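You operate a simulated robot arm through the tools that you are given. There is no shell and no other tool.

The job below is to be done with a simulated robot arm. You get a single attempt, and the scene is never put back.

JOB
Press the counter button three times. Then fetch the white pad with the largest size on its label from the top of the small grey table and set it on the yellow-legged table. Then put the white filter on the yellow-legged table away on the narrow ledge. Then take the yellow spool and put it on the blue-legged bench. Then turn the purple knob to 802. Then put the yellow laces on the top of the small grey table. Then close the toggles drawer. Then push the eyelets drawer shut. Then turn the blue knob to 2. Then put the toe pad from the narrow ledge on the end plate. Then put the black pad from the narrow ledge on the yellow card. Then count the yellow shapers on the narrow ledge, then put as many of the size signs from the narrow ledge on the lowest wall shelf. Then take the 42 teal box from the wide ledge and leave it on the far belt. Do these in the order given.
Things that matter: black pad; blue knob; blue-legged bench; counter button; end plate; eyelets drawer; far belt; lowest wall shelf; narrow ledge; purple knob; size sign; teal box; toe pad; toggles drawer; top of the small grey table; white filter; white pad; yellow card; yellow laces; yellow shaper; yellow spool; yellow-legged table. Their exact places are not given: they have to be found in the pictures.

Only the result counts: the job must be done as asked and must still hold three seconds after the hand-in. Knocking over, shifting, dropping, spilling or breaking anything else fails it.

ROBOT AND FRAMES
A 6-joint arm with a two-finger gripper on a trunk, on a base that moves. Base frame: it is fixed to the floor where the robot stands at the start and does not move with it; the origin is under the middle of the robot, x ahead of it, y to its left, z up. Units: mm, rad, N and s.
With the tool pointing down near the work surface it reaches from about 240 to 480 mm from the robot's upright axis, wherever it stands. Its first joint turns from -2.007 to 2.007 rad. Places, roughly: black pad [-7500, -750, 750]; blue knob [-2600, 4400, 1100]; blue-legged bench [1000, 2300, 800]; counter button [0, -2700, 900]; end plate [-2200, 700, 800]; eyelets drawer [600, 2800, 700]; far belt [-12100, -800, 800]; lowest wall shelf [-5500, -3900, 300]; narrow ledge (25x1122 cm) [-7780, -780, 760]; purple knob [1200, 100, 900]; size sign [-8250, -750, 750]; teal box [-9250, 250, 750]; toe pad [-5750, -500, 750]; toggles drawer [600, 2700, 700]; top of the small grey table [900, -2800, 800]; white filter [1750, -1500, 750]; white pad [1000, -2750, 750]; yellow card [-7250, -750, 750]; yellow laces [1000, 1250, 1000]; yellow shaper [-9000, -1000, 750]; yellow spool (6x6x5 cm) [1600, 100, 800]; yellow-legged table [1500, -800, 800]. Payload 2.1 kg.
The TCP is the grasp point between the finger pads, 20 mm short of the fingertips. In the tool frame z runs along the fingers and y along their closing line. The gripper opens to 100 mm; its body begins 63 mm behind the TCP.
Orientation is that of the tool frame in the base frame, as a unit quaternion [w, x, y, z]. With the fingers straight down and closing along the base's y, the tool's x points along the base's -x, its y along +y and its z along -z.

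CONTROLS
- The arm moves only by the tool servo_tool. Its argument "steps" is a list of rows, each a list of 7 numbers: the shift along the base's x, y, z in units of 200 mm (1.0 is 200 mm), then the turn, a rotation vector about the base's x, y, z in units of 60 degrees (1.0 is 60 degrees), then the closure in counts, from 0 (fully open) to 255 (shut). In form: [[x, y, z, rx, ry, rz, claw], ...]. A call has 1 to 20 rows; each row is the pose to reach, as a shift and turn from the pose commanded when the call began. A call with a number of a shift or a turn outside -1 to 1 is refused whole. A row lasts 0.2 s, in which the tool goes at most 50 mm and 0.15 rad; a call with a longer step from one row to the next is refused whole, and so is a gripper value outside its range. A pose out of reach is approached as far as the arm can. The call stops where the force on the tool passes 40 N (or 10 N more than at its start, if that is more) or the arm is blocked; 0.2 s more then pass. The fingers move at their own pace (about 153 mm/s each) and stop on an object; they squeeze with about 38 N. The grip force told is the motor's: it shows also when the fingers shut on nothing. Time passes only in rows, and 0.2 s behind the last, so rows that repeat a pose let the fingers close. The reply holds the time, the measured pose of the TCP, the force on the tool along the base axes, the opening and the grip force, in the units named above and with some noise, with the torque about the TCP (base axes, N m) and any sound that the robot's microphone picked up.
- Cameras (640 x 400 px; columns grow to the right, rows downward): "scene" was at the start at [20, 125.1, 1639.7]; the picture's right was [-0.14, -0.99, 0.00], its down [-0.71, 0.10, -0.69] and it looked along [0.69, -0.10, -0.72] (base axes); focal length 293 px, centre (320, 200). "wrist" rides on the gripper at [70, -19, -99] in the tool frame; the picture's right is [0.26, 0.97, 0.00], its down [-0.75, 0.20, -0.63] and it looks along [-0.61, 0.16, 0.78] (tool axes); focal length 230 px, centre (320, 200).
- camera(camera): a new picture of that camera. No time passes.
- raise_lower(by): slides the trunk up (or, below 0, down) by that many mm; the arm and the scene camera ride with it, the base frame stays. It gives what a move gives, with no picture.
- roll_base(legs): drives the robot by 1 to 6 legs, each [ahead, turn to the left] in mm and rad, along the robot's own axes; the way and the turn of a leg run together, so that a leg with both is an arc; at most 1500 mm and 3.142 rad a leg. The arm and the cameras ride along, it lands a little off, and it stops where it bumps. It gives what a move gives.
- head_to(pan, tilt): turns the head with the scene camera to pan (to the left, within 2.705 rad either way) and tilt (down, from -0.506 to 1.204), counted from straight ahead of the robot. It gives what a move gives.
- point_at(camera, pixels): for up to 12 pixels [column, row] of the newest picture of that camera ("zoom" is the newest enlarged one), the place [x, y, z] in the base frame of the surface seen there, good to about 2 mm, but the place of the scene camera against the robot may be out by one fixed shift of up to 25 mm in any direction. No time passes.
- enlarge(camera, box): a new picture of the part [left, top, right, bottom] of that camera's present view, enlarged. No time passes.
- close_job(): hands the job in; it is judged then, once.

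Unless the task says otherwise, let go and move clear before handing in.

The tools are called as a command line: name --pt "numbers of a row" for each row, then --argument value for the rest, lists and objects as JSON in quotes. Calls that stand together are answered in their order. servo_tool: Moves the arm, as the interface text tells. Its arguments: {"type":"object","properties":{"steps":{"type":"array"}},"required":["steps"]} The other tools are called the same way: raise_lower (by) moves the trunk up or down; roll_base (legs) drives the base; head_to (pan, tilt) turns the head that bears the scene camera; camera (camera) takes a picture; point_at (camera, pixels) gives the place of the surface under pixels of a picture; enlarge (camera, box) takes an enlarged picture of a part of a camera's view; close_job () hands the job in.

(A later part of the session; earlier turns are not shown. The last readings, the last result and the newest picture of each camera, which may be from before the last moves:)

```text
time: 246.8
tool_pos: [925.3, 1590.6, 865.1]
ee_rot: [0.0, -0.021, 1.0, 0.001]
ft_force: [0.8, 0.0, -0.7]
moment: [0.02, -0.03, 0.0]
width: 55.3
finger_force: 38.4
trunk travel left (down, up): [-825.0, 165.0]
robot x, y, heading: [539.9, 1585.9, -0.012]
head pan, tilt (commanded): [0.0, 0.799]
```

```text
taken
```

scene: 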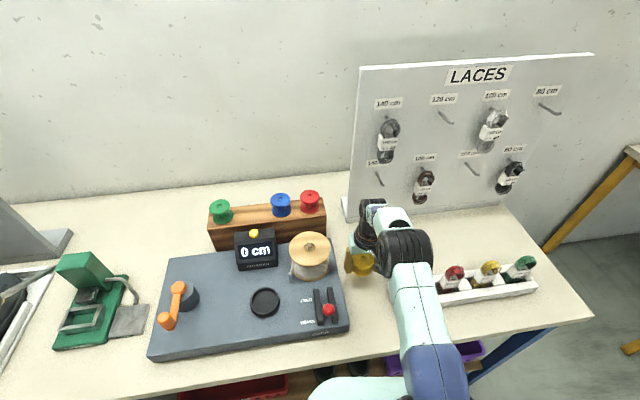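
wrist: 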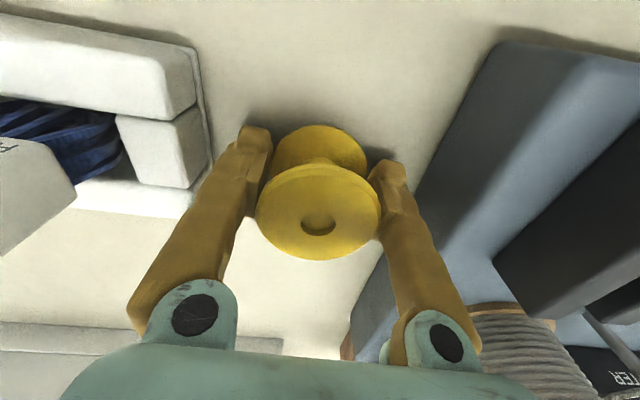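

Clear on both sides. I'll lower to contact and release with a small opening.

servo_tool --pt "0 0 -0.006 0 0 0 150" --pt "0 0 -0.012 0 0 0 150" --pt "0 0 -0.012 0 0 0 150"

servo_tool --pt "0 0 0 0 0 0 110" --pt "0 0 0 0 0 0 85" --pt "0 0 0 0 0 0 80" --pt "0 0 0.05 0 0 0 80" --pt "0 0 0.25 0 0 0 80" --pt "0 0 0.5 0 0 0 80" --pt "0 0 0.75 0 0 0 80" --pt "0 0 0.95 0 0 0 80"

camera --camera "wrist"

```text
time: 247.6
tool_pos: [926.5, 1590.7, 863.9]
ee_rot: [0.002, -0.02, 1.0, 0.0]
ft_force: [-0.3, 0.0, -1.0]
moment: [0.01, 0.0, 0.01]
width: 55.4
finger_force: 37.9
trunk travel left (down, up): [-825.0, 165.0]
robot x, y, heading: [536.3, 1583.8, -0.017]
head pan, tilt (commanded): [0.0, 0.799]
```

```text
time: 249.4
tool_pos: [925.1, 1589.5, 1054.6]
ee_rot: [0.001, -0.02, 1.0, 0.0]
ft_force: [-0.3, 0.2, 0.0]
moment: [0.01, 0.02, 0.0]
width: 68.6
finger_force: 0.0
trunk travel left (down, up): [-825.0, 165.0]
robot x, y, heading: [534.5, 1585.2, -0.016]
head pan, tilt (commanded): [0.0, 0.799]
```

```text
taken
```

wrist: 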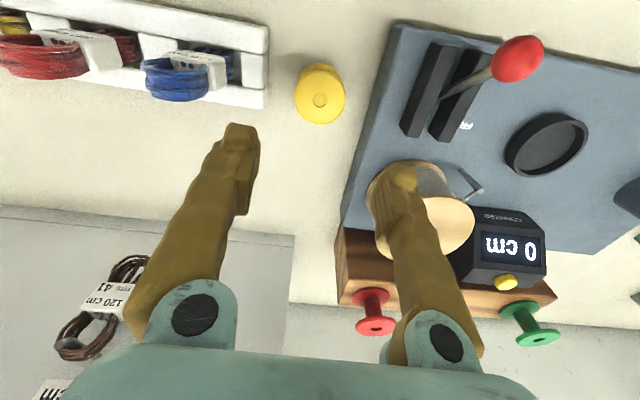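

The spool stands upright on the bench. Next is the purple knob on the heater panel at about (1200,140) on the yellow table. I'll tuck the arm and drive there.

servo_tool --pt "-0.2 0 0.1 0 0 0 80" --pt "-0.4 0 0.2 0 0 0 80" --pt "-0.5 0 0.3 0 0 0 0" --pt "-0.5 0 0.3 0 0 0 0"

roll_base --legs '[[0, -1.555], [1285, 0], [0, 1.04], [300, 0], [0, 0.53]]'

camera --camera "wrist"

camera --camera "scene"

```text
time: 250.4
tool_pos: [825.5, 1591.3, 1114.7]
ee_rot: [0.001, -0.021, 1.0, 0.001]
ft_force: [0.7, -0.6, -0.1]
moment: [0.01, -0.02, 0.03]
width: 100.0
finger_force: 0.1
trunk travel left (down, up): [-825.0, 165.0]
robot x, y, heading: [537.6, 1586.0, -0.011]
head pan, tilt (commanded): [0.0, 0.799]
```

```text
time: 264.9
tool_pos: [1058.8, 63.4, 1114.8]
ee_rot: [0.002, 0.192, 0.981, 0.0]
ft_force: [0.1, 0.4, -0.1]
moment: [-0.05, -0.05, 0.0]
width: 100.2
finger_force: 0.1
trunk travel left (down, up): [-825.0, 165.0]
robot x, y, heading: [793.8, 174.5, -0.32]
head pan, tilt (commanded): [0.0, 0.799]
stopped in leg 4: the robot was blocked; the commanded pose is now the measured one
```

```text
taken
```

wrist: 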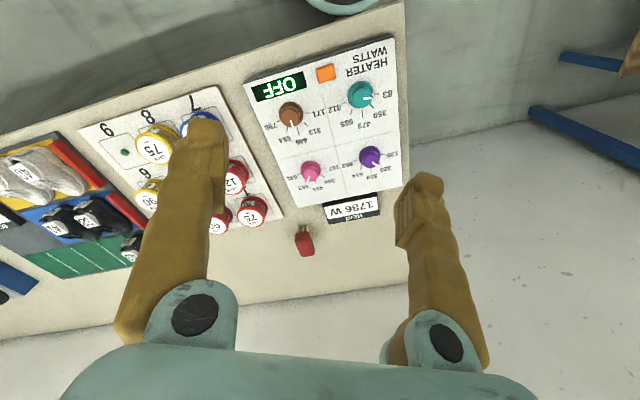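

```text
taken
```

scene: 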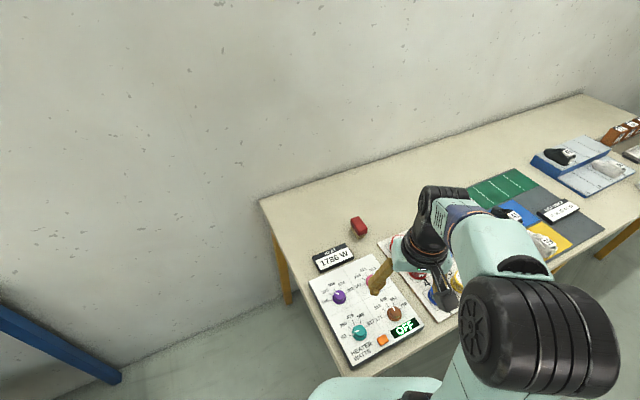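

The base was blocked near (794,175), probably by the table's front-left leg. I'll check that nothing on the table moved by comparing brush and display positions with earlier readings.

point_at --camera "scene" --pixels '[[360, 226], [356, 222], [333, 257], [340, 297], [262, 203], [360, 370], [335, 360]]'

point_at --camera "wrist" --pixels '[[370, 156], [351, 208], [305, 242], [405, 5], [395, 85], [400, 180]]'

head_to --pan -0.2 --tilt 1.2

camera --camera "scene"

```text
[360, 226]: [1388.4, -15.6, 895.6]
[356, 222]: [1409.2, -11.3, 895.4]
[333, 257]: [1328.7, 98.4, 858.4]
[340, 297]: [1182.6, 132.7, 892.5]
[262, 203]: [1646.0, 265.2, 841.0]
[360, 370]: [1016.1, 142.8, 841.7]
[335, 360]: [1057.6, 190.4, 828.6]
```

```text
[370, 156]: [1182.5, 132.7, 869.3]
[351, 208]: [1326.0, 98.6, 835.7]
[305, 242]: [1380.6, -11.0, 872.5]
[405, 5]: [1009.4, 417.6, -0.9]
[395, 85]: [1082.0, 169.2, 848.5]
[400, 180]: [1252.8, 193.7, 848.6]
```

```text
time: 265.8
tool_pos: [1059.9, 64.4, 1114.7]
ee_rot: [0.001, 0.191, 0.982, 0.001]
ft_force: [0.2, -0.7, 0.1]
moment: [-0.01, 0.03, 0.0]
width: 100.0
finger_force: 0.0
trunk travel left (down, up): [-825.0, 165.0]
robot x, y, heading: [796.8, 176.7, -0.316]
head pan, tilt (commanded): [-0.201, 1.201]
```

```text
taken
```

scene: 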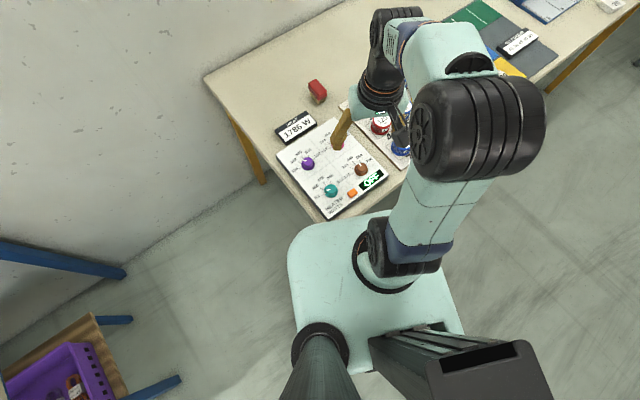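

Display and table corner read the same as before, so nothing moved. I'll back off 50 mm from the leg, turn to face the knob, and look at it closely.

roll_base --legs '[[-50, 0], [0, 0.2]]'

camera --camera "wrist"

enlarge --camera "wrist" --box '[230, 40, 410, 220]'

```text
time: 267.5
tool_pos: [1034.4, 133.5, 1114.9]
ee_rot: [0.0, 0.091, 0.996, 0.0]
ft_force: [-1.0, 0.4, 0.4]
moment: [0.0, -0.03, 0.01]
width: 100.0
finger_force: 0.0
trunk travel left (down, up): [-825.0, 165.0]
robot x, y, heading: [752.7, 185.5, -0.136]
head pan, tilt (commanded): [-0.201, 1.201]
```

```text
taken
```

wrist: 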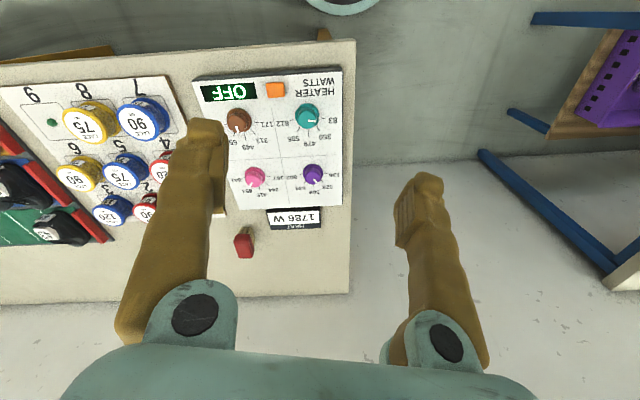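

```text
2.22 times, centred on (320, 130) of wrist
```

zoom: 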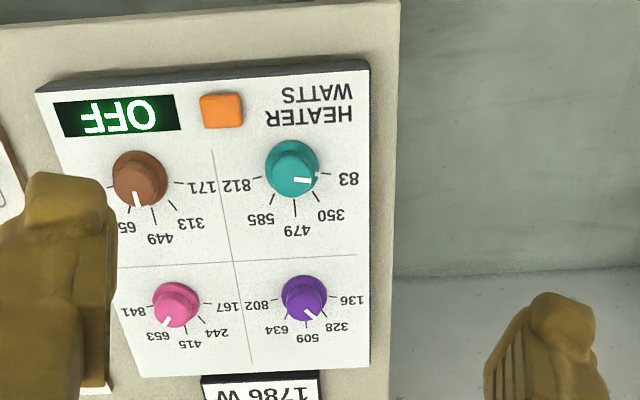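

The purple pointer sits between 328 and 509; the dial runs clockwise (from above) to 802. I'll move over the knob and look from close up.

servo_tool --pt "0.2 0 -0.12 0 0 0 0" --pt "0.4 0 -0.26 0 0 0 60" --pt "0.6 0 -0.4 0 0 0 100" --pt "0.72 0 -0.6 0 0 0 100" --pt "0.74 0 -0.84 0 0 0 100" --pt "0.74 0 -0.9 0 0 0 100" --pt "0.74 0 -0.9 0 0 0 100"

camera --camera "wrist"

enlarge --camera "wrist" --box '[240, 60, 400, 220]'

```text
time: 269.1
tool_pos: [1180.8, 133.7, 934.9]
ee_rot: [0.001, 0.091, 0.996, 0.001]
ft_force: [-0.4, -0.5, -0.2]
moment: [-0.05, -0.02, 0.01]
width: 60.8
finger_force: 0.1
trunk travel left (down, up): [-825.0, 165.0]
robot x, y, heading: [752.8, 188.8, -0.131]
head pan, tilt (commanded): [-0.201, 1.201]
```

```text
taken
```

wrist: 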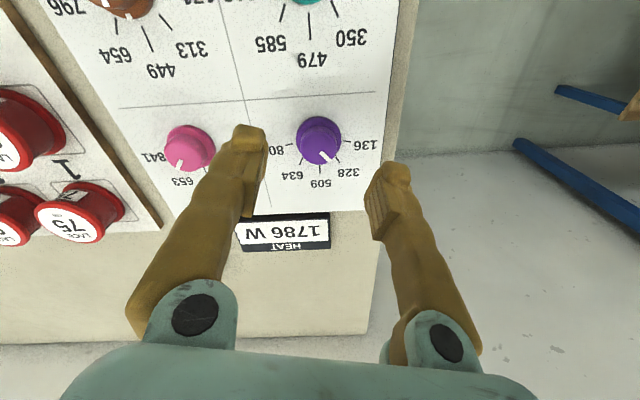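

```text
2.50 times, centred on (320, 140) of wrist
```

zoom: 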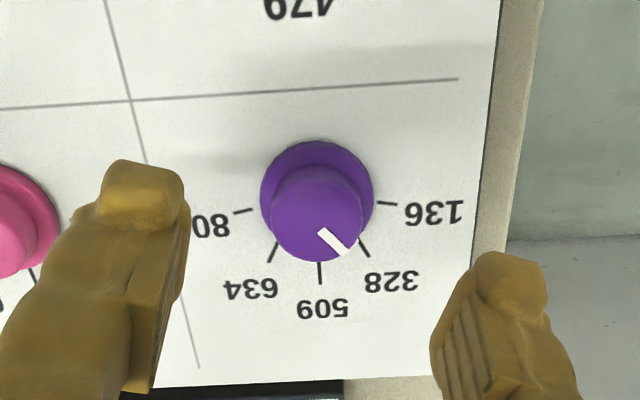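

point_at --camera "zoom" --pixels '[[324, 233], [346, 251], [278, 220], [361, 220], [318, 260], [318, 178], [388, 203], [363, 247], [320, 272], [272, 252], [242, 210], [318, 145]]'

```text
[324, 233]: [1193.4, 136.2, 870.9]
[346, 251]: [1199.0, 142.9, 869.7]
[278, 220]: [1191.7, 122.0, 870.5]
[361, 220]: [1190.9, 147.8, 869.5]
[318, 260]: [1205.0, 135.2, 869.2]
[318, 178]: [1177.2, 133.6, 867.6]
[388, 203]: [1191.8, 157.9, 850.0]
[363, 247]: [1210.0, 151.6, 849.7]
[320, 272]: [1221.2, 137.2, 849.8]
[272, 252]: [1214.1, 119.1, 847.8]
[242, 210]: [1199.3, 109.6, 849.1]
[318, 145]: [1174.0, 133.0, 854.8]
```

The knob's centre is near (1193,134.5), top z≈870, and its pointer stands at about 50-54°, the 328 mark; 802 lies about 135° clockwise. I'll pre-turn the gripper +60° above the knob so I have range for the clockwise turn.

servo_tool --pt "0.03 0.002 0 0 0 0.14 100" --pt "0.061 0.004 0 0 0 0.28 100" --pt "0.061 0.004 0 0 0 0.42 120" --pt "0.061 0.004 0 0 0 0.56 120" --pt "0.061 0.004 0 0 0 0.7 120" --pt "0.061 0.004 0 0 0 0.84 120" --pt "0.061 0.004 0 0 0 0.98 120" --pt "0.061 0.004 0 0 0 0.98 120"

camera --camera "wrist"

enlarge --camera "wrist" --box '[240, 90, 400, 230]'

```text
time: 270.9
tool_pos: [1193.7, 132.8, 935.3]
ee_rot: [0.0, -0.41, 0.912, 0.001]
ft_force: [0.2, -0.1, -0.6]
moment: [-0.01, 0.01, -0.01]
width: 53.0
finger_force: 0.1
trunk travel left (down, up): [-825.0, 165.0]
robot x, y, heading: [755.2, 186.3, -0.135]
head pan, tilt (commanded): [-0.201, 1.201]
```

```text
taken
```

wrist: 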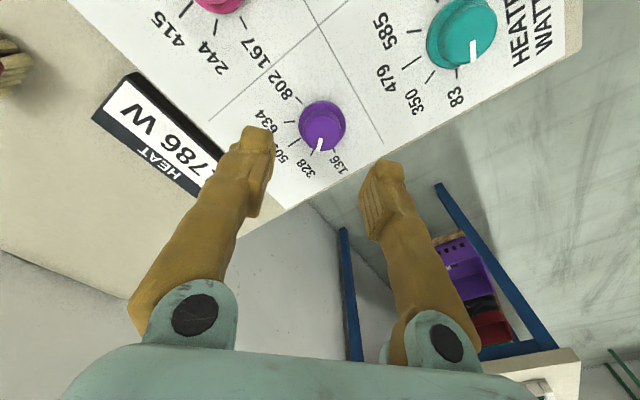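

```text
2.86 times, centred on (320, 160) of wrist
```

zoom: 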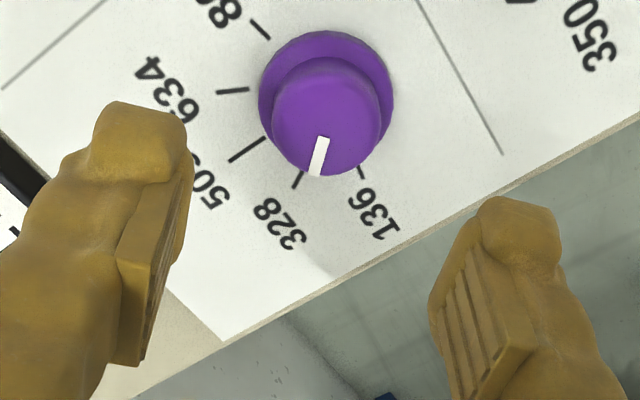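

point_at --camera "zoom" --pixels '[[273, 118], [379, 110], [327, 62], [322, 174], [325, 140], [318, 170], [326, 110], [296, 183], [362, 172], [247, 150], [232, 91], [260, 28]]'

```text
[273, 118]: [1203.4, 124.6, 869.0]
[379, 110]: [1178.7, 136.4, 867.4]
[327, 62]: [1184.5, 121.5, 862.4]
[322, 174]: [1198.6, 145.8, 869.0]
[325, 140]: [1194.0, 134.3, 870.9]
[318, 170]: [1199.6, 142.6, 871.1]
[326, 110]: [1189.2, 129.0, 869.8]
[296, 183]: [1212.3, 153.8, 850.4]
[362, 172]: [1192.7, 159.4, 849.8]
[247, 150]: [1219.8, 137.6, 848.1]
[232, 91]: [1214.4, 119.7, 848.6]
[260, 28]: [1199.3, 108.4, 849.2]
```

Knob centre (1193,135). The pointer is near 50°, 802's tick at about -77°. I'll descend over the knob and close on it.

servo_tool --pt "-0.003 0.01 -0.1 0 0 0 120" --pt "-0.003 0.01 -0.2 0 0 0 120" --pt "-0.003 0.01 -0.275 0 0 0 120" --pt "-0.003 0.01 -0.28 0 0 0 120" --pt "-0.003 0.01 -0.28 0 0 0 160" --pt "-0.003 0.01 -0.28 0 0 0 200" --pt "-0.003 0.01 -0.28 0 0 0 230" --pt "-0.003 0.01 -0.28 0 0 0 230"

camera --camera "wrist"

```text
time: 272.7
tool_pos: [1193.7, 135.1, 877.7]
ee_rot: [0.001, -0.409, 0.912, 0.001]
ft_force: [2.4, -2.7, 0.0]
moment: [0.04, -0.14, -0.01]
width: 27.1
finger_force: 45.3
trunk travel left (down, up): [-825.0, 165.0]
robot x, y, heading: [750.3, 188.8, -0.131]
head pan, tilt (commanded): [-0.201, 1.201]
```

```text
taken
```

wrist: 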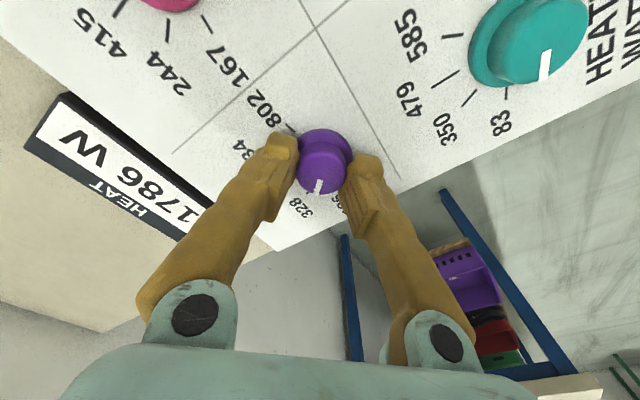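

Gripped at 27 mm with low side force. I'll turn clockwise 56° first and check pointer and display.

servo_tool --pt "0 0 0 0 0 -0.13 230" --pt "0 0 0 0 0 -0.26 230" --pt "0 0 0 0 0 -0.4 230" --pt "0 0 0 0 0 -0.54 230" --pt "0 0 0 0 0 -0.67 230" --pt "0 0 0 0 0 -0.8 230" --pt "0 0 0 0 0 -0.94 230" --pt "0 0 0 0 0 -0.94 230"

camera --camera "wrist"

```text
time: 274.5
tool_pos: [1193.7, 134.2, 877.8]
ee_rot: [0.0, 0.071, 0.997, 0.003]
ft_force: [5.0, -12.7, -2.5]
moment: [-0.29, -0.35, 0.0]
width: 27.2
finger_force: 45.1
trunk travel left (down, up): [-825.0, 165.0]
robot x, y, heading: [750.8, 188.0, -0.126]
head pan, tilt (commanded): [-0.201, 1.201]
```

```text
taken
```

wrist: 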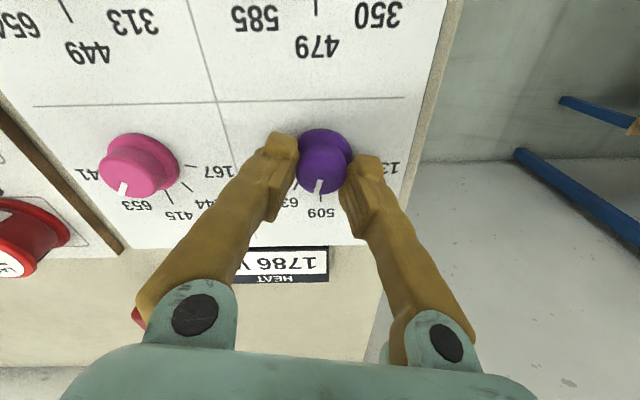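

The pointer has turned with the gripper (now past 509). I'll continue clockwise, easing the side force a little.

servo_tool --pt "0 -0.004 0 0 0 -0.13 230" --pt "0 -0.004 0 0 0 -0.26 230" --pt "0 -0.004 0 0 0 -0.4 230" --pt "0 -0.004 0 0 0 -0.54 230" --pt "0 -0.004 0 0 0 -0.67 230" --pt "0 -0.004 0 0 0 -0.8 230" --pt "0 -0.004 0 0 0 -0.94 230" --pt "0 -0.004 0 0 0 -0.94 230"

camera --camera "wrist"

```text
time: 276.3
tool_pos: [1192.3, 130.9, 879.3]
ee_rot: [0.0, 0.535, 0.845, 0.002]
ft_force: [-1.5, -19.3, -4.5]
moment: [-0.54, -0.04, 0.02]
width: 27.3
finger_force: 45.3
trunk travel left (down, up): [-825.0, 165.0]
robot x, y, heading: [752.2, 188.6, -0.131]
head pan, tilt (commanded): [-0.201, 1.201]
```

```text
taken
```

wrist: 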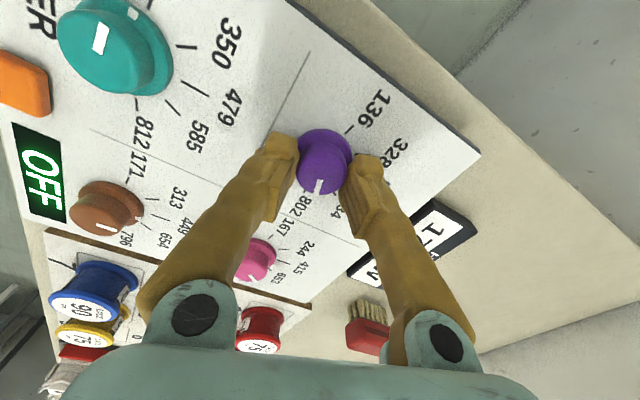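

The pointer is now close to 802. I'll turn another 15° and then open to read it unobstructed.

servo_tool --pt "0 -0.01 0 0 0 -0.1 230" --pt "0 -0.012 0 0 0 -0.2 230" --pt "0 -0.012 0 0 0 -0.26 230" --pt "0 -0.012 0 0 0 -0.26 230"

camera --camera "wrist"

```text
time: 277.3
tool_pos: [1191.0, 132.0, 878.2]
ee_rot: [-0.001, 0.643, 0.766, 0.0]
ft_force: [-7.9, -5.9, -8.4]
moment: [0.43, 0.2, 0.37]
width: 27.1
finger_force: 44.9
trunk travel left (down, up): [-825.0, 165.0]
robot x, y, heading: [751.4, 192.8, -0.13]
head pan, tilt (commanded): [-0.201, 1.201]
```

```text
taken
```

wrist: 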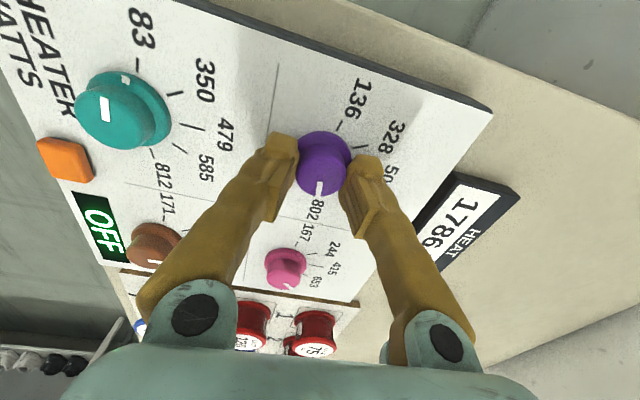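

The pointer points at "802" and a torque of 0.37 N·m suggests the end stop. I'll release, lift and read the dial.

servo_tool --pt "0 0 0 0 0 0 180" --pt "0 0 0 0 0 0 120" --pt "0 0 0 0 0 0 100" --pt "0 0 0.1 0 0 0 100" --pt "0 0 0.3 0 0 0.1 100" --pt "0 0 0.5 0 0 0.2 100" --pt "0 0 0.6 0 0 0.3 100" --pt "0 0 0.6 0 0 0.44 100" --pt "0 0 0.6 0 0 0.58 100" --pt "0 0 0.6 0 0 0.7 100"

camera --camera "wrist"

enlarge --camera "wrist" --box '[240, 20, 420, 200]'

```text
time: 279.5
tool_pos: [1192.6, 133.3, 998.2]
ee_rot: [0.001, 0.324, 0.946, 0.001]
ft_force: [-0.9, 0.0, -0.2]
moment: [0.0, 0.02, 0.0]
width: 60.7
finger_force: 0.0
trunk travel left (down, up): [-825.0, 165.0]
robot x, y, heading: [749.7, 186.8, -0.133]
head pan, tilt (commanded): [-0.201, 1.201]
```

```text
taken
```

wrist: 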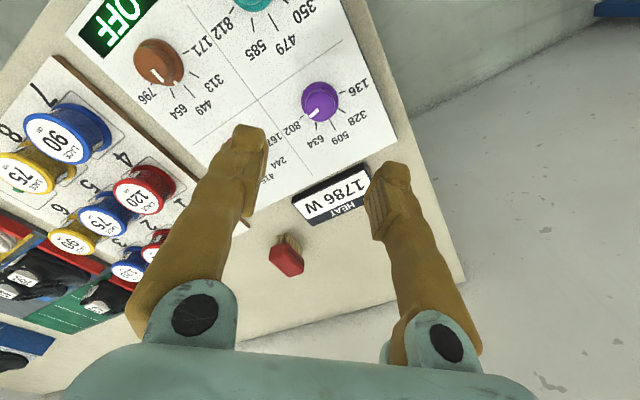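

```text
2.22 times, centred on (330, 110) of wrist
```

zoom: 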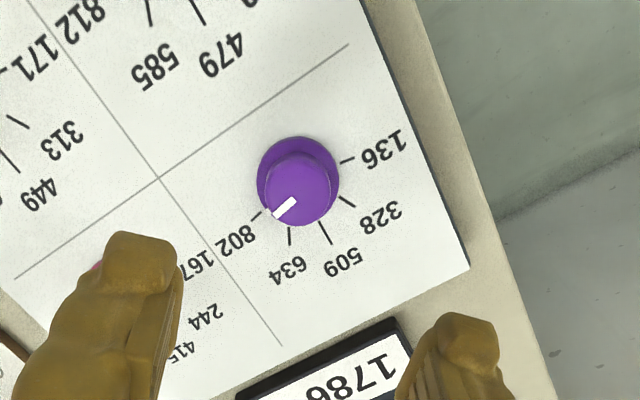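

point_at --camera "zoom" --pixels '[[293, 201], [277, 213], [256, 216], [290, 237], [325, 232], [347, 201], [347, 160], [268, 190], [330, 180], [300, 224], [262, 213], [250, 220]]'

enlarge --camera "wrist" --box '[290, 70, 350, 130]'

```text
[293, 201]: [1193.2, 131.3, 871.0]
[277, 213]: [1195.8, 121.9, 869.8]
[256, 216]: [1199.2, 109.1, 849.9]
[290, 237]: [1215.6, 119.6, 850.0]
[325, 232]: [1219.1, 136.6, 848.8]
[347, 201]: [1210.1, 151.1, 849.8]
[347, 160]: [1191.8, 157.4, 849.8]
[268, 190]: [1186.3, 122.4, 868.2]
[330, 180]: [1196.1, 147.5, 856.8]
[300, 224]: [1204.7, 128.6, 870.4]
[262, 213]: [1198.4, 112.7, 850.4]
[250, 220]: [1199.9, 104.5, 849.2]
```

```text
6.67 times, centred on (320, 100) of wrist
```

zoom: 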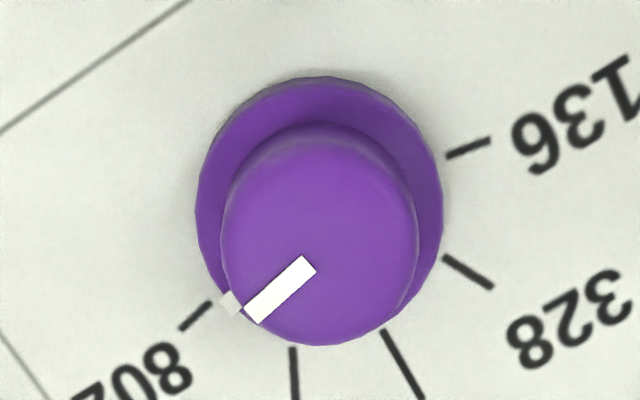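

point_at --camera "zoom" --pixels '[[232, 302], [182, 327], [208, 305], [302, 264], [252, 315], [198, 205], [442, 215], [320, 78], [240, 110], [410, 300], [450, 154], [488, 141]]'

```text
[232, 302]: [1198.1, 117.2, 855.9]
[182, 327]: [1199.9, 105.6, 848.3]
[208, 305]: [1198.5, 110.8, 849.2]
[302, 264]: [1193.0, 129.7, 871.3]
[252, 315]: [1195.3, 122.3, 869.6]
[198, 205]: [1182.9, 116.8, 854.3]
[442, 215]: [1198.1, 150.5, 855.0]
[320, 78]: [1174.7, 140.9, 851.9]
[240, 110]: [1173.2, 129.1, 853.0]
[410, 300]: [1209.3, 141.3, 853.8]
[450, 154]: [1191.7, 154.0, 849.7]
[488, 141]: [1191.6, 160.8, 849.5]
```

The pointer reads about 3° short of the 802 tick by my estimate (-71° against -74°). I'll regrip and nudge it slightly further clockwise, watching torque.

servo_tool --pt "0 0 -0.2 0 0 0 100" --pt "0 0 -0.4 0 0 0 100" --pt "0 0 -0.59 0 0 0 120" --pt "0 0 -0.6 0 0 0 160" --pt "0 0 -0.6 0 0 0 200" --pt "0 0 -0.6 0 0 0 230" --pt "0 0 -0.6 0 0 0 230"

servo_tool --pt "0 0 0 0 0 -0.04 230" --pt "0 0 0 0 0 -0.08 230" --pt "0 0 0 0 0 -0.08 230"

```text
time: 281.1
tool_pos: [1193.6, 133.4, 878.2]
ee_rot: [0.0, 0.326, 0.945, 0.0]
ft_force: [-3.0, -1.9, -9.3]
moment: [-0.39, -0.44, -0.01]
width: 27.2
finger_force: 44.9
trunk travel left (down, up): [-825.0, 165.0]
robot x, y, heading: [750.2, 190.9, -0.132]
head pan, tilt (commanded): [-0.201, 1.201]
```

```text
time: 281.9
tool_pos: [1193.6, 132.3, 878.7]
ee_rot: [0.0, 0.366, 0.931, 0.0]
ft_force: [-2.1, -3.8, -6.0]
moment: [-0.16, 0.01, 0.33]
width: 27.1
finger_force: 45.4
trunk travel left (down, up): [-825.0, 165.0]
robot x, y, heading: [752.8, 188.2, -0.131]
head pan, tilt (commanded): [-0.201, 1.201]
```

servo_tool --pt "0 0 0 0 0 0 180" --pt "0 0 0 0 0 0 120" --pt "0 0 0 0 0 0 100" --pt "0 0 0.15 0 0 0 100" --pt "0 0 0.35 0 0 0 100" --pt "0 0 0.5 0 0 0 100" --pt "0 0 0.5 0 0 0 100"

camera --camera "wrist"

enlarge --camera "wrist" --box '[290, 85, 350, 145]'

```text
time: 283.5
tool_pos: [1192.2, 132.3, 980.0]
ee_rot: [0.0, 0.364, 0.931, 0.0]
ft_force: [0.3, -0.6, 1.1]
moment: [0.0, 0.02, -0.02]
width: 60.8
finger_force: 0.0
trunk travel left (down, up): [-825.0, 165.0]
robot x, y, heading: [751.0, 187.0, -0.127]
head pan, tilt (commanded): [-0.201, 1.201]
```

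```text
taken
```

wrist: 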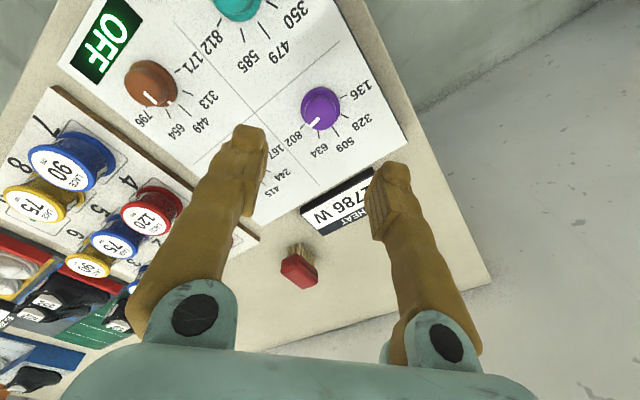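

```text
6.67 times, centred on (320, 115) of wrist
```

zoom: 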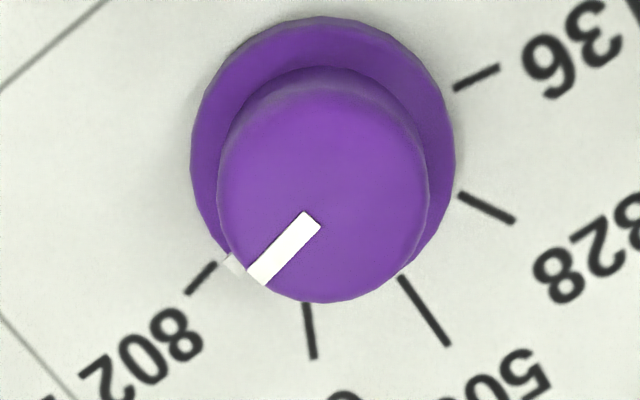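

point_at --camera "zoom" --pixels '[[233, 264], [189, 291], [212, 264], [308, 218], [257, 276], [194, 165], [453, 165], [320, 18], [225, 75], [430, 60], [456, 88], [496, 68]]'

```text
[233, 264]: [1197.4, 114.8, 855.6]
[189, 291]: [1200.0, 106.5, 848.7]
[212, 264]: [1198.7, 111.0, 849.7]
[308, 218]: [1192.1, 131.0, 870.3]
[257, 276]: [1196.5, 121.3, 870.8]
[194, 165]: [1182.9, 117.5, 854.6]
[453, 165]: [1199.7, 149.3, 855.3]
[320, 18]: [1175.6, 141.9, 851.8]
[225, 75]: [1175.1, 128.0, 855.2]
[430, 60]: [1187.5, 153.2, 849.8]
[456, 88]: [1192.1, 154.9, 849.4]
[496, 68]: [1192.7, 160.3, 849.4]
```

The pointer did not move further and the torque came back, so the knob is at its end stop on 802. Next are the yellow laces: I'll tuck the arm and drive to the lace holder on the blue-legged bench.

servo_tool --pt "0 0 0.22 0 0 0 60" --pt "-0.15 0.02 0.36 0 0 0.12 0" --pt "-0.35 0.04 0.45 0 0 0.24 0" --pt "-0.55 0.07 0.55 0 0 0.36 0" --pt "-0.75 0.1 0.6 0 0 0.48 0" --pt "-0.75 0.1 0.6 0 0 0.587 0" --pt "-0.75 0.1 0.6 0 0 0.587 0"

roll_base --legs '[[-230, 0], [0, 1.7], [1045, 0], [0, -1.571]]'

head_to --pan 0.0 --tilt 0.8

camera --camera "scene"

camera --camera "wrist"

```text
time: 285.1
tool_pos: [1042.1, 153.0, 1098.2]
ee_rot: [0.001, 0.066, 0.998, 0.001]
ft_force: [-0.1, -0.6, -0.4]
moment: [-0.04, -0.01, 0.0]
width: 100.1
finger_force: 0.1
trunk travel left (down, up): [-825.0, 165.0]
robot x, y, heading: [750.7, 190.0, -0.131]
head pan, tilt (commanded): [-0.201, 1.201]
```

```text
time: 299.8
tool_pos: [815.1, 1262.9, 1098.9]
ee_rot: [0.001, 0.008, 1.0, 0.001]
ft_force: [0.7, 0.0, -0.5]
moment: [-0.03, -0.01, -0.01]
width: 99.8
finger_force: 0.1
trunk travel left (down, up): [-825.0, 165.0]
robot x, y, heading: [519.8, 1264.3, -0.013]
head pan, tilt (commanded): [-0.201, 1.201]
```

```text
time: 300.6
tool_pos: [814.9, 1263.5, 1098.7]
ee_rot: [0.001, 0.007, 1.0, 0.001]
ft_force: [-0.5, -0.5, 0.7]
moment: [0.01, 0.01, 0.0]
width: 100.0
finger_force: 0.0
trunk travel left (down, up): [-825.0, 165.0]
robot x, y, heading: [521.3, 1264.8, -0.011]
head pan, tilt (commanded): [0.0, 0.799]
```

```text
taken
```

scene: 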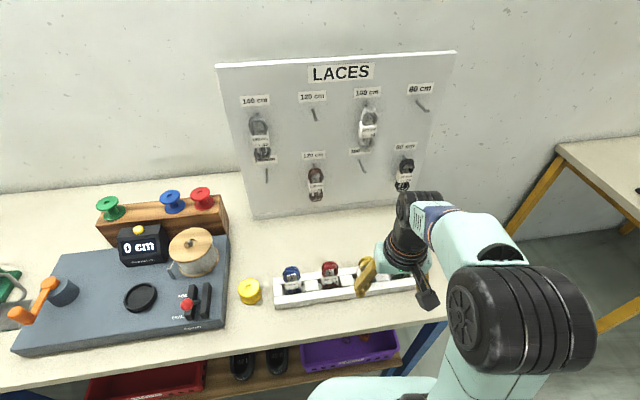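

```text
taken
```

wrist: 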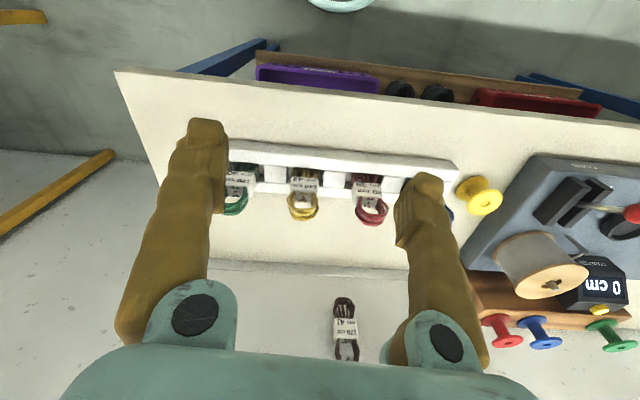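

The yellow laces stand in the holder at (303,200) in the wrist view. I'll zoom in and measure.

enlarge --camera "wrist" --box '[230, 140, 400, 240]'

point_at --camera "zoom" --pixels '[[280, 270], [280, 240], [280, 200], [280, 170], [280, 140], [280, 100], [225, 170], [345, 160], [235, 280], [325, 270], [280, 300], [170, 170]]'

enlarge --camera "scene" --box '[260, 240, 420, 320]'

```text
3.76 times, centred on (315, 190) of wrist
```

zoom: 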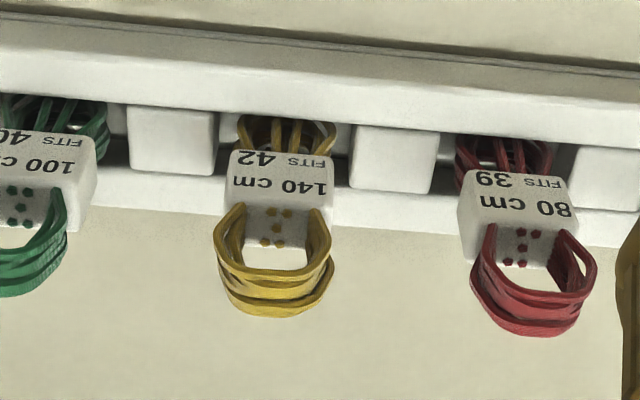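

```text
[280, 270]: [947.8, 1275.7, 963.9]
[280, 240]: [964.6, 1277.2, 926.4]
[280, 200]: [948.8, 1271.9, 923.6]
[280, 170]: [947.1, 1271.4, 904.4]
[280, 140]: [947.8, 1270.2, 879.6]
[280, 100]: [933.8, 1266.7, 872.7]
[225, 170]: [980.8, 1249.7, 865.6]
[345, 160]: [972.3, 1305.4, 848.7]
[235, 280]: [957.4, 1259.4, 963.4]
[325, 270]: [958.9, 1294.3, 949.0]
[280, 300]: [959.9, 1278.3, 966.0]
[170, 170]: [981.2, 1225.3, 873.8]
```

```text
4.00 times, centred on (340, 280) of scene
```

zoom: 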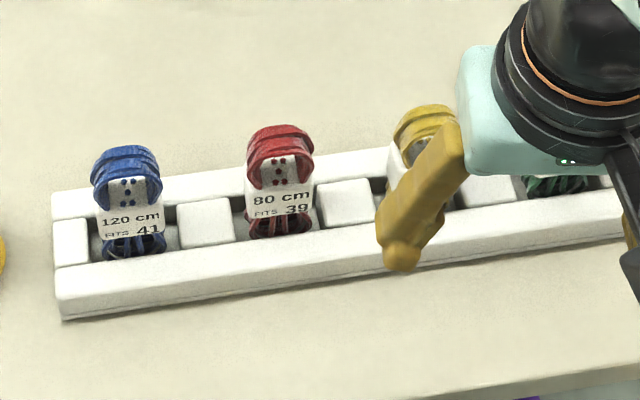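

enlarge --camera "wrist" --box '[270, 165, 340, 230]'

point_at --camera "zoom" --pixels '[[150, 70], [320, 95], [400, 85], [395, 130], [160, 150], [280, 80], [170, 100], [385, 110], [250, 200], [300, 200], [160, 200], [400, 230]]'

```text
6.15 times, centred on (305, 198) of wrist
```

zoom: 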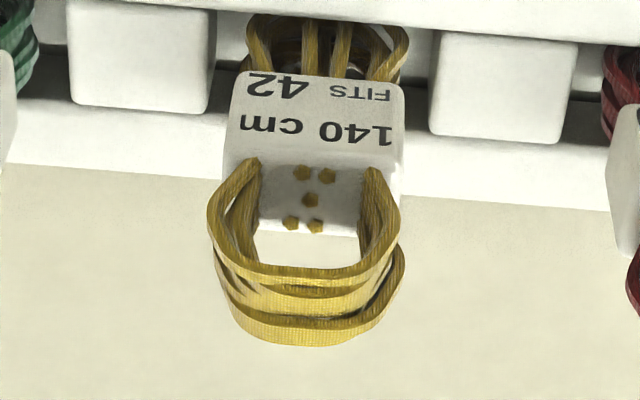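

```text
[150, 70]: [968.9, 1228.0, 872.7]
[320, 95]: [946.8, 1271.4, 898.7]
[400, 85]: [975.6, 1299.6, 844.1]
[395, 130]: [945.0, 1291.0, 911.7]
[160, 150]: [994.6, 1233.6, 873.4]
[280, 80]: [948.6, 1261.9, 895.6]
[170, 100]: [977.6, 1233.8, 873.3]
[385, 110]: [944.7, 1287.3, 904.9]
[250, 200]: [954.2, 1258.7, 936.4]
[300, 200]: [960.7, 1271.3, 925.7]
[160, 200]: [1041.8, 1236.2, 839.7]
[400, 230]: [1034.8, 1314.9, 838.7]
```

The band of the yellow laces (140 cm / 42) is about 41 mm wide, centred near (959,1273), z 880-925, turned about 8°. I'll line up above it with a 70 mm opening.

servo_tool --pt "0.2 0.01 0 0 0 0.05 40" --pt "0.4 0.02 -0.1 0 0 0.1 77" --pt "0.6 0.035 -0.2 0 0 0.147 77" --pt "0.72 0.048 -0.35 0 0 0.147 77" --pt "0.72 0.048 -0.42 0 0 0.147 77" --pt "0.72 0.048 -0.42 0 0 0.147 77"

camera --camera "wrist"

enlarge --camera "wrist" --box '[230, 80, 410, 220]'

```text
time: 302.0
tool_pos: [958.5, 1272.8, 1015.2]
ee_rot: [0.001, -0.068, 0.998, 0.001]
ft_force: [0.3, 0.0, -0.4]
moment: [0.0, 0.02, -0.01]
width: 69.8
finger_force: 0.1
trunk travel left (down, up): [-825.0, 165.0]
robot x, y, heading: [519.5, 1265.2, -0.013]
head pan, tilt (commanded): [0.0, 0.799]
```

```text
taken
```

wrist: 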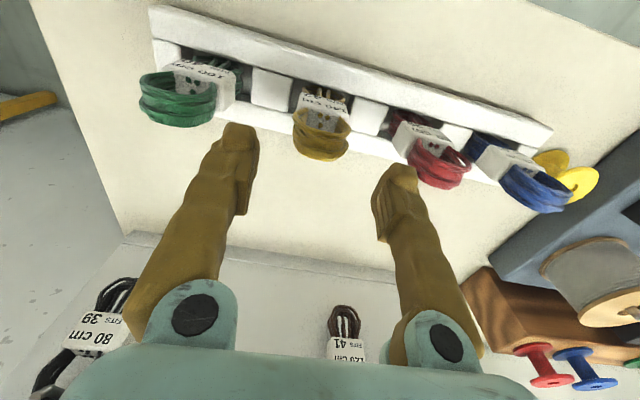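

```text
2.86 times, centred on (320, 150) of wrist
```

zoom: 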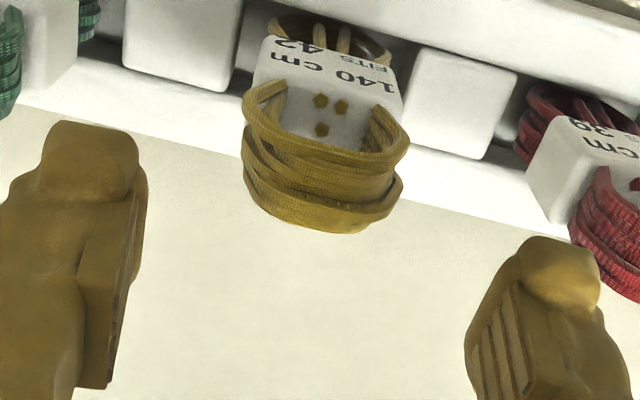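

point_at --camera "zoom" --pixels '[[322, 100], [340, 105], [322, 130], [270, 70], [400, 90], [330, 75], [325, 150], [260, 90], [395, 110], [320, 220]]'

```text
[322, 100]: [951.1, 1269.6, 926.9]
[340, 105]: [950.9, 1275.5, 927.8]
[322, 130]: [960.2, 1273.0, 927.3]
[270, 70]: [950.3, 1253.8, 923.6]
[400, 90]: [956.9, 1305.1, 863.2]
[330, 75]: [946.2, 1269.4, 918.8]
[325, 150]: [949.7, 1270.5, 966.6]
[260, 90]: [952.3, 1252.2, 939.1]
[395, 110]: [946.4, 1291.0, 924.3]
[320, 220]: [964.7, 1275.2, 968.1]
```

Centre confirmed at about (960,1273). I'll descend to grip the band, staying above the holder's dividers.

servo_tool --pt "0.005 0 -0.2 0 0 0 77" --pt "0.005 0 -0.4 0 0 0 77" --pt "0.005 0 -0.53 0 0 0 77" --pt "0.005 0 -0.53 0 0 0 77" --pt "0.005 0 -0.53 0 0 0 120" --pt "0.005 0 -0.53 0 0 0 160" --pt "0.005 0 -0.53 0 0 0 190" --pt "0.005 0 -0.53 0 0 0 190"

camera --camera "wrist"

```text
time: 303.8
tool_pos: [960.2, 1272.0, 907.5]
ee_rot: [0.001, -0.069, 0.998, 0.002]
ft_force: [-1.0, 0.3, -0.1]
moment: [0.01, 0.0, -0.01]
width: 45.3
finger_force: 37.8
trunk travel left (down, up): [-825.0, 165.0]
robot x, y, heading: [521.6, 1260.9, -0.013]
head pan, tilt (commanded): [0.0, 0.799]
```

```text
taken
```

wrist: 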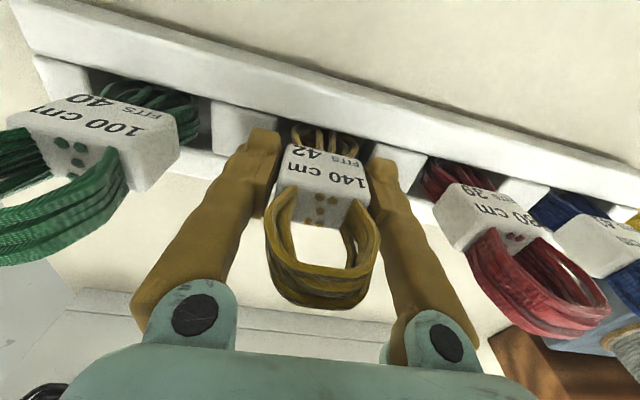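

Gripped at 45 mm, 38 N. I'll lift straight up out of the slot.

servo_tool --pt "0 0 0.1 0 0 0 190" --pt "0 0 0.25 0 0 0 190" --pt "0 0 0.45 0 0 0 190" --pt "0 0 0.65 0 0 0 190" --pt "0 0 0.85 0 0 0 190" --pt "0 0 0.95 0 0 0 190"

camera --camera "wrist"

camera --camera "scene"

```text
time: 305.2
tool_pos: [961.2, 1271.5, 1099.1]
ee_rot: [0.001, -0.069, 0.998, 0.001]
ft_force: [0.0, -0.5, -0.7]
moment: [-0.04, 0.02, 0.02]
width: 45.4
finger_force: 37.9
trunk travel left (down, up): [-825.0, 165.0]
robot x, y, heading: [520.1, 1265.0, -0.011]
head pan, tilt (commanded): [0.0, 0.799]
```

```text
taken
```

wrist: 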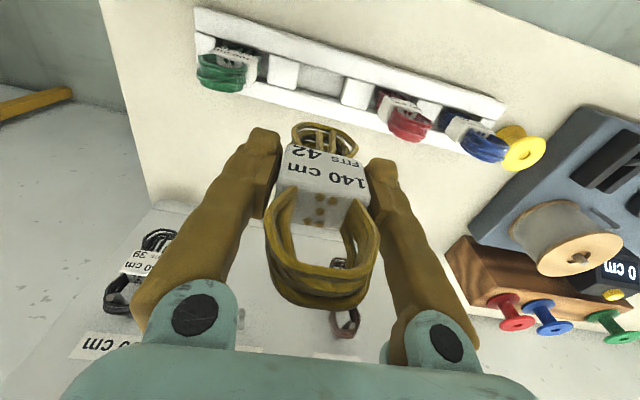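

```text
taken
```

scene: 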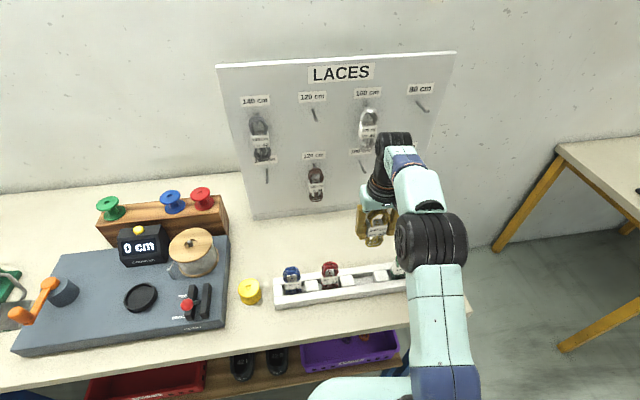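

The yellow laces are out; the others stay in the holder. I'll tuck the arm and drive to the small grey table.

servo_tool --pt "-0.22 0 0.05 0 0 0 190" --pt "-0.44 0 0.05 0 0 0 190" --pt "-0.66 0 0.05 0 0 0 190" --pt "-0.75 0 0.05 0 0 0 190" --pt "-0.75 0 0.05 0 0 0 190"

roll_base --legs '[[0, -1.46], [1200, 0], [1200, 0], [900, 0]]'

camera --camera "scene"

camera --camera "wrist"

```text
time: 306.4
tool_pos: [809.2, 1271.2, 1108.5]
ee_rot: [0.001, -0.069, 0.998, 0.001]
ft_force: [0.0, -0.5, -0.5]
moment: [0.0, 0.01, -0.01]
width: 45.4
finger_force: 38.3
trunk travel left (down, up): [-825.0, 165.0]
robot x, y, heading: [516.9, 1266.1, -0.014]
head pan, tilt (commanded): [0.0, 0.799]
```

```text
time: 326.1
tool_pos: [911.1, -2301.9, 1107.6]
ee_rot: [0.002, 0.608, 0.794, 0.001]
ft_force: [0.4, -1.2, -0.6]
moment: [0.0, -0.02, 0.01]
width: 45.4
finger_force: 38.1
trunk travel left (down, up): [-825.0, 165.0]
robot x, y, heading: [867.1, -2015.1, -1.46]
head pan, tilt (commanded): [0.0, 0.799]
```

```text
taken
```

scene: 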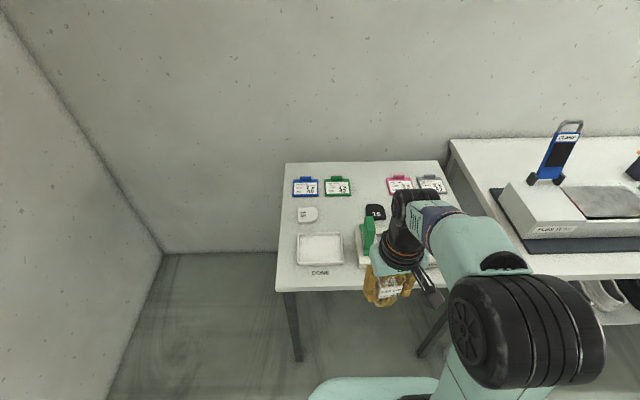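

```text
taken
```

wrist: 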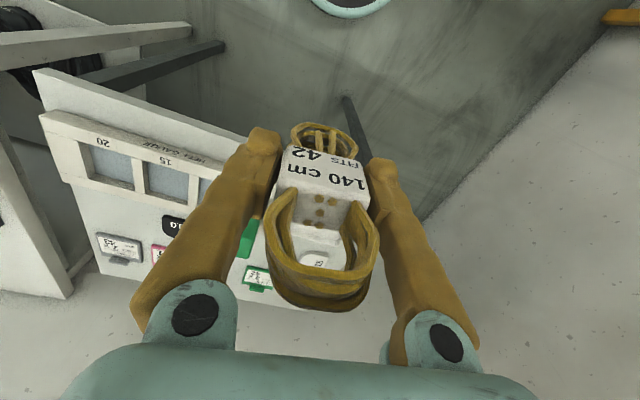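

enlarge --camera "scene" --box '[270, 150, 470, 300]'

point_at --camera "scene" --pixels '[[345, 210], [335, 210], [350, 220], [325, 205], [293, 225], [345, 225], [360, 200], [318, 215], [308, 214], [340, 195], [320, 280], [290, 285]]'

```text
2.67 times, centred on (370, 225) of scene
```

zoom: 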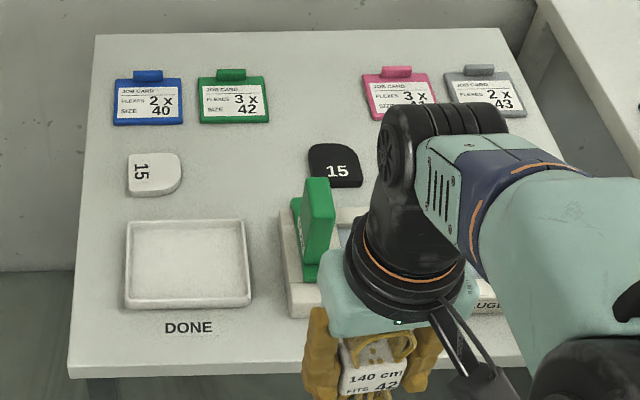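

```text
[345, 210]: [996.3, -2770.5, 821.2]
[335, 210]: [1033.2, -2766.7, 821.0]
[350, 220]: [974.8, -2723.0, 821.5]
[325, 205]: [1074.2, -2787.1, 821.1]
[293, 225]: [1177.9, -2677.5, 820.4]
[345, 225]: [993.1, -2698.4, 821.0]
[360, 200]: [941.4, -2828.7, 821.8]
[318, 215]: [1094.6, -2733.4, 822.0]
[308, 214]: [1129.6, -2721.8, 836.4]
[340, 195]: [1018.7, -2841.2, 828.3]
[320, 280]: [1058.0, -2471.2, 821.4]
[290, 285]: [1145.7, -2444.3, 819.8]
```

There is a free patch on the grey table around (1005,-2750), between the white 15 pad, black pad, tray and green card. I'll drive closer and lay the laces there, tipping them gently towards me.

roll_base --legs '[[0, 0.15], [262, 0], [0, -0.127]]'

head_to --pan 0.0 --tilt 1.0

camera --camera "scene"

camera --camera "wrist"

```text
time: 329.2
tool_pos: [986.2, -2553.5, 1107.6]
ee_rot: [0.001, 0.598, 0.801, 0.0]
ft_force: [0.2, -0.4, -0.7]
moment: [0.02, -0.03, 0.01]
width: 45.3
finger_force: 37.9
trunk travel left (down, up): [-825.0, 165.0]
robot x, y, heading: [935.7, -2272.3, -1.432]
head pan, tilt (commanded): [0.0, 0.799]
```

```text
time: 329.9
tool_pos: [985.8, -2554.6, 1108.6]
ee_rot: [0.001, 0.597, 0.802, 0.0]
ft_force: [-0.3, -0.6, -0.6]
moment: [0.01, -0.02, -0.02]
width: 45.3
finger_force: 38.1
trunk travel left (down, up): [-825.0, 165.0]
robot x, y, heading: [937.6, -2269.3, -1.435]
head pan, tilt (commanded): [0.0, 1.0]
```

```text
taken
```

scene: 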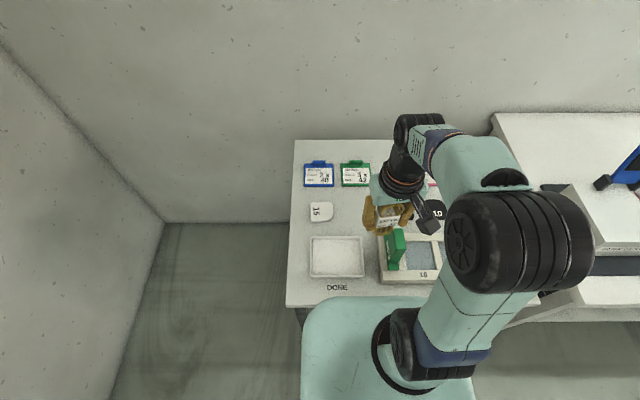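

```text
taken
```

wrist: 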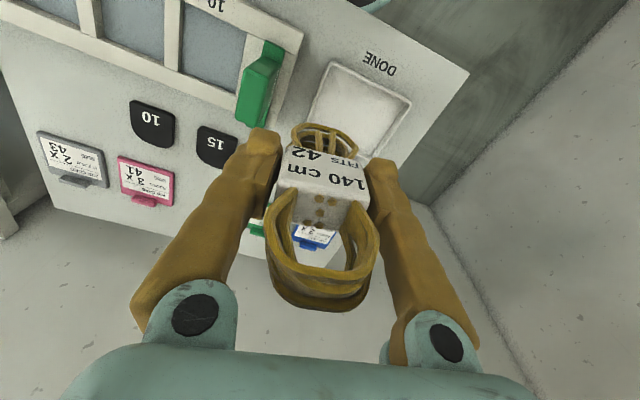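

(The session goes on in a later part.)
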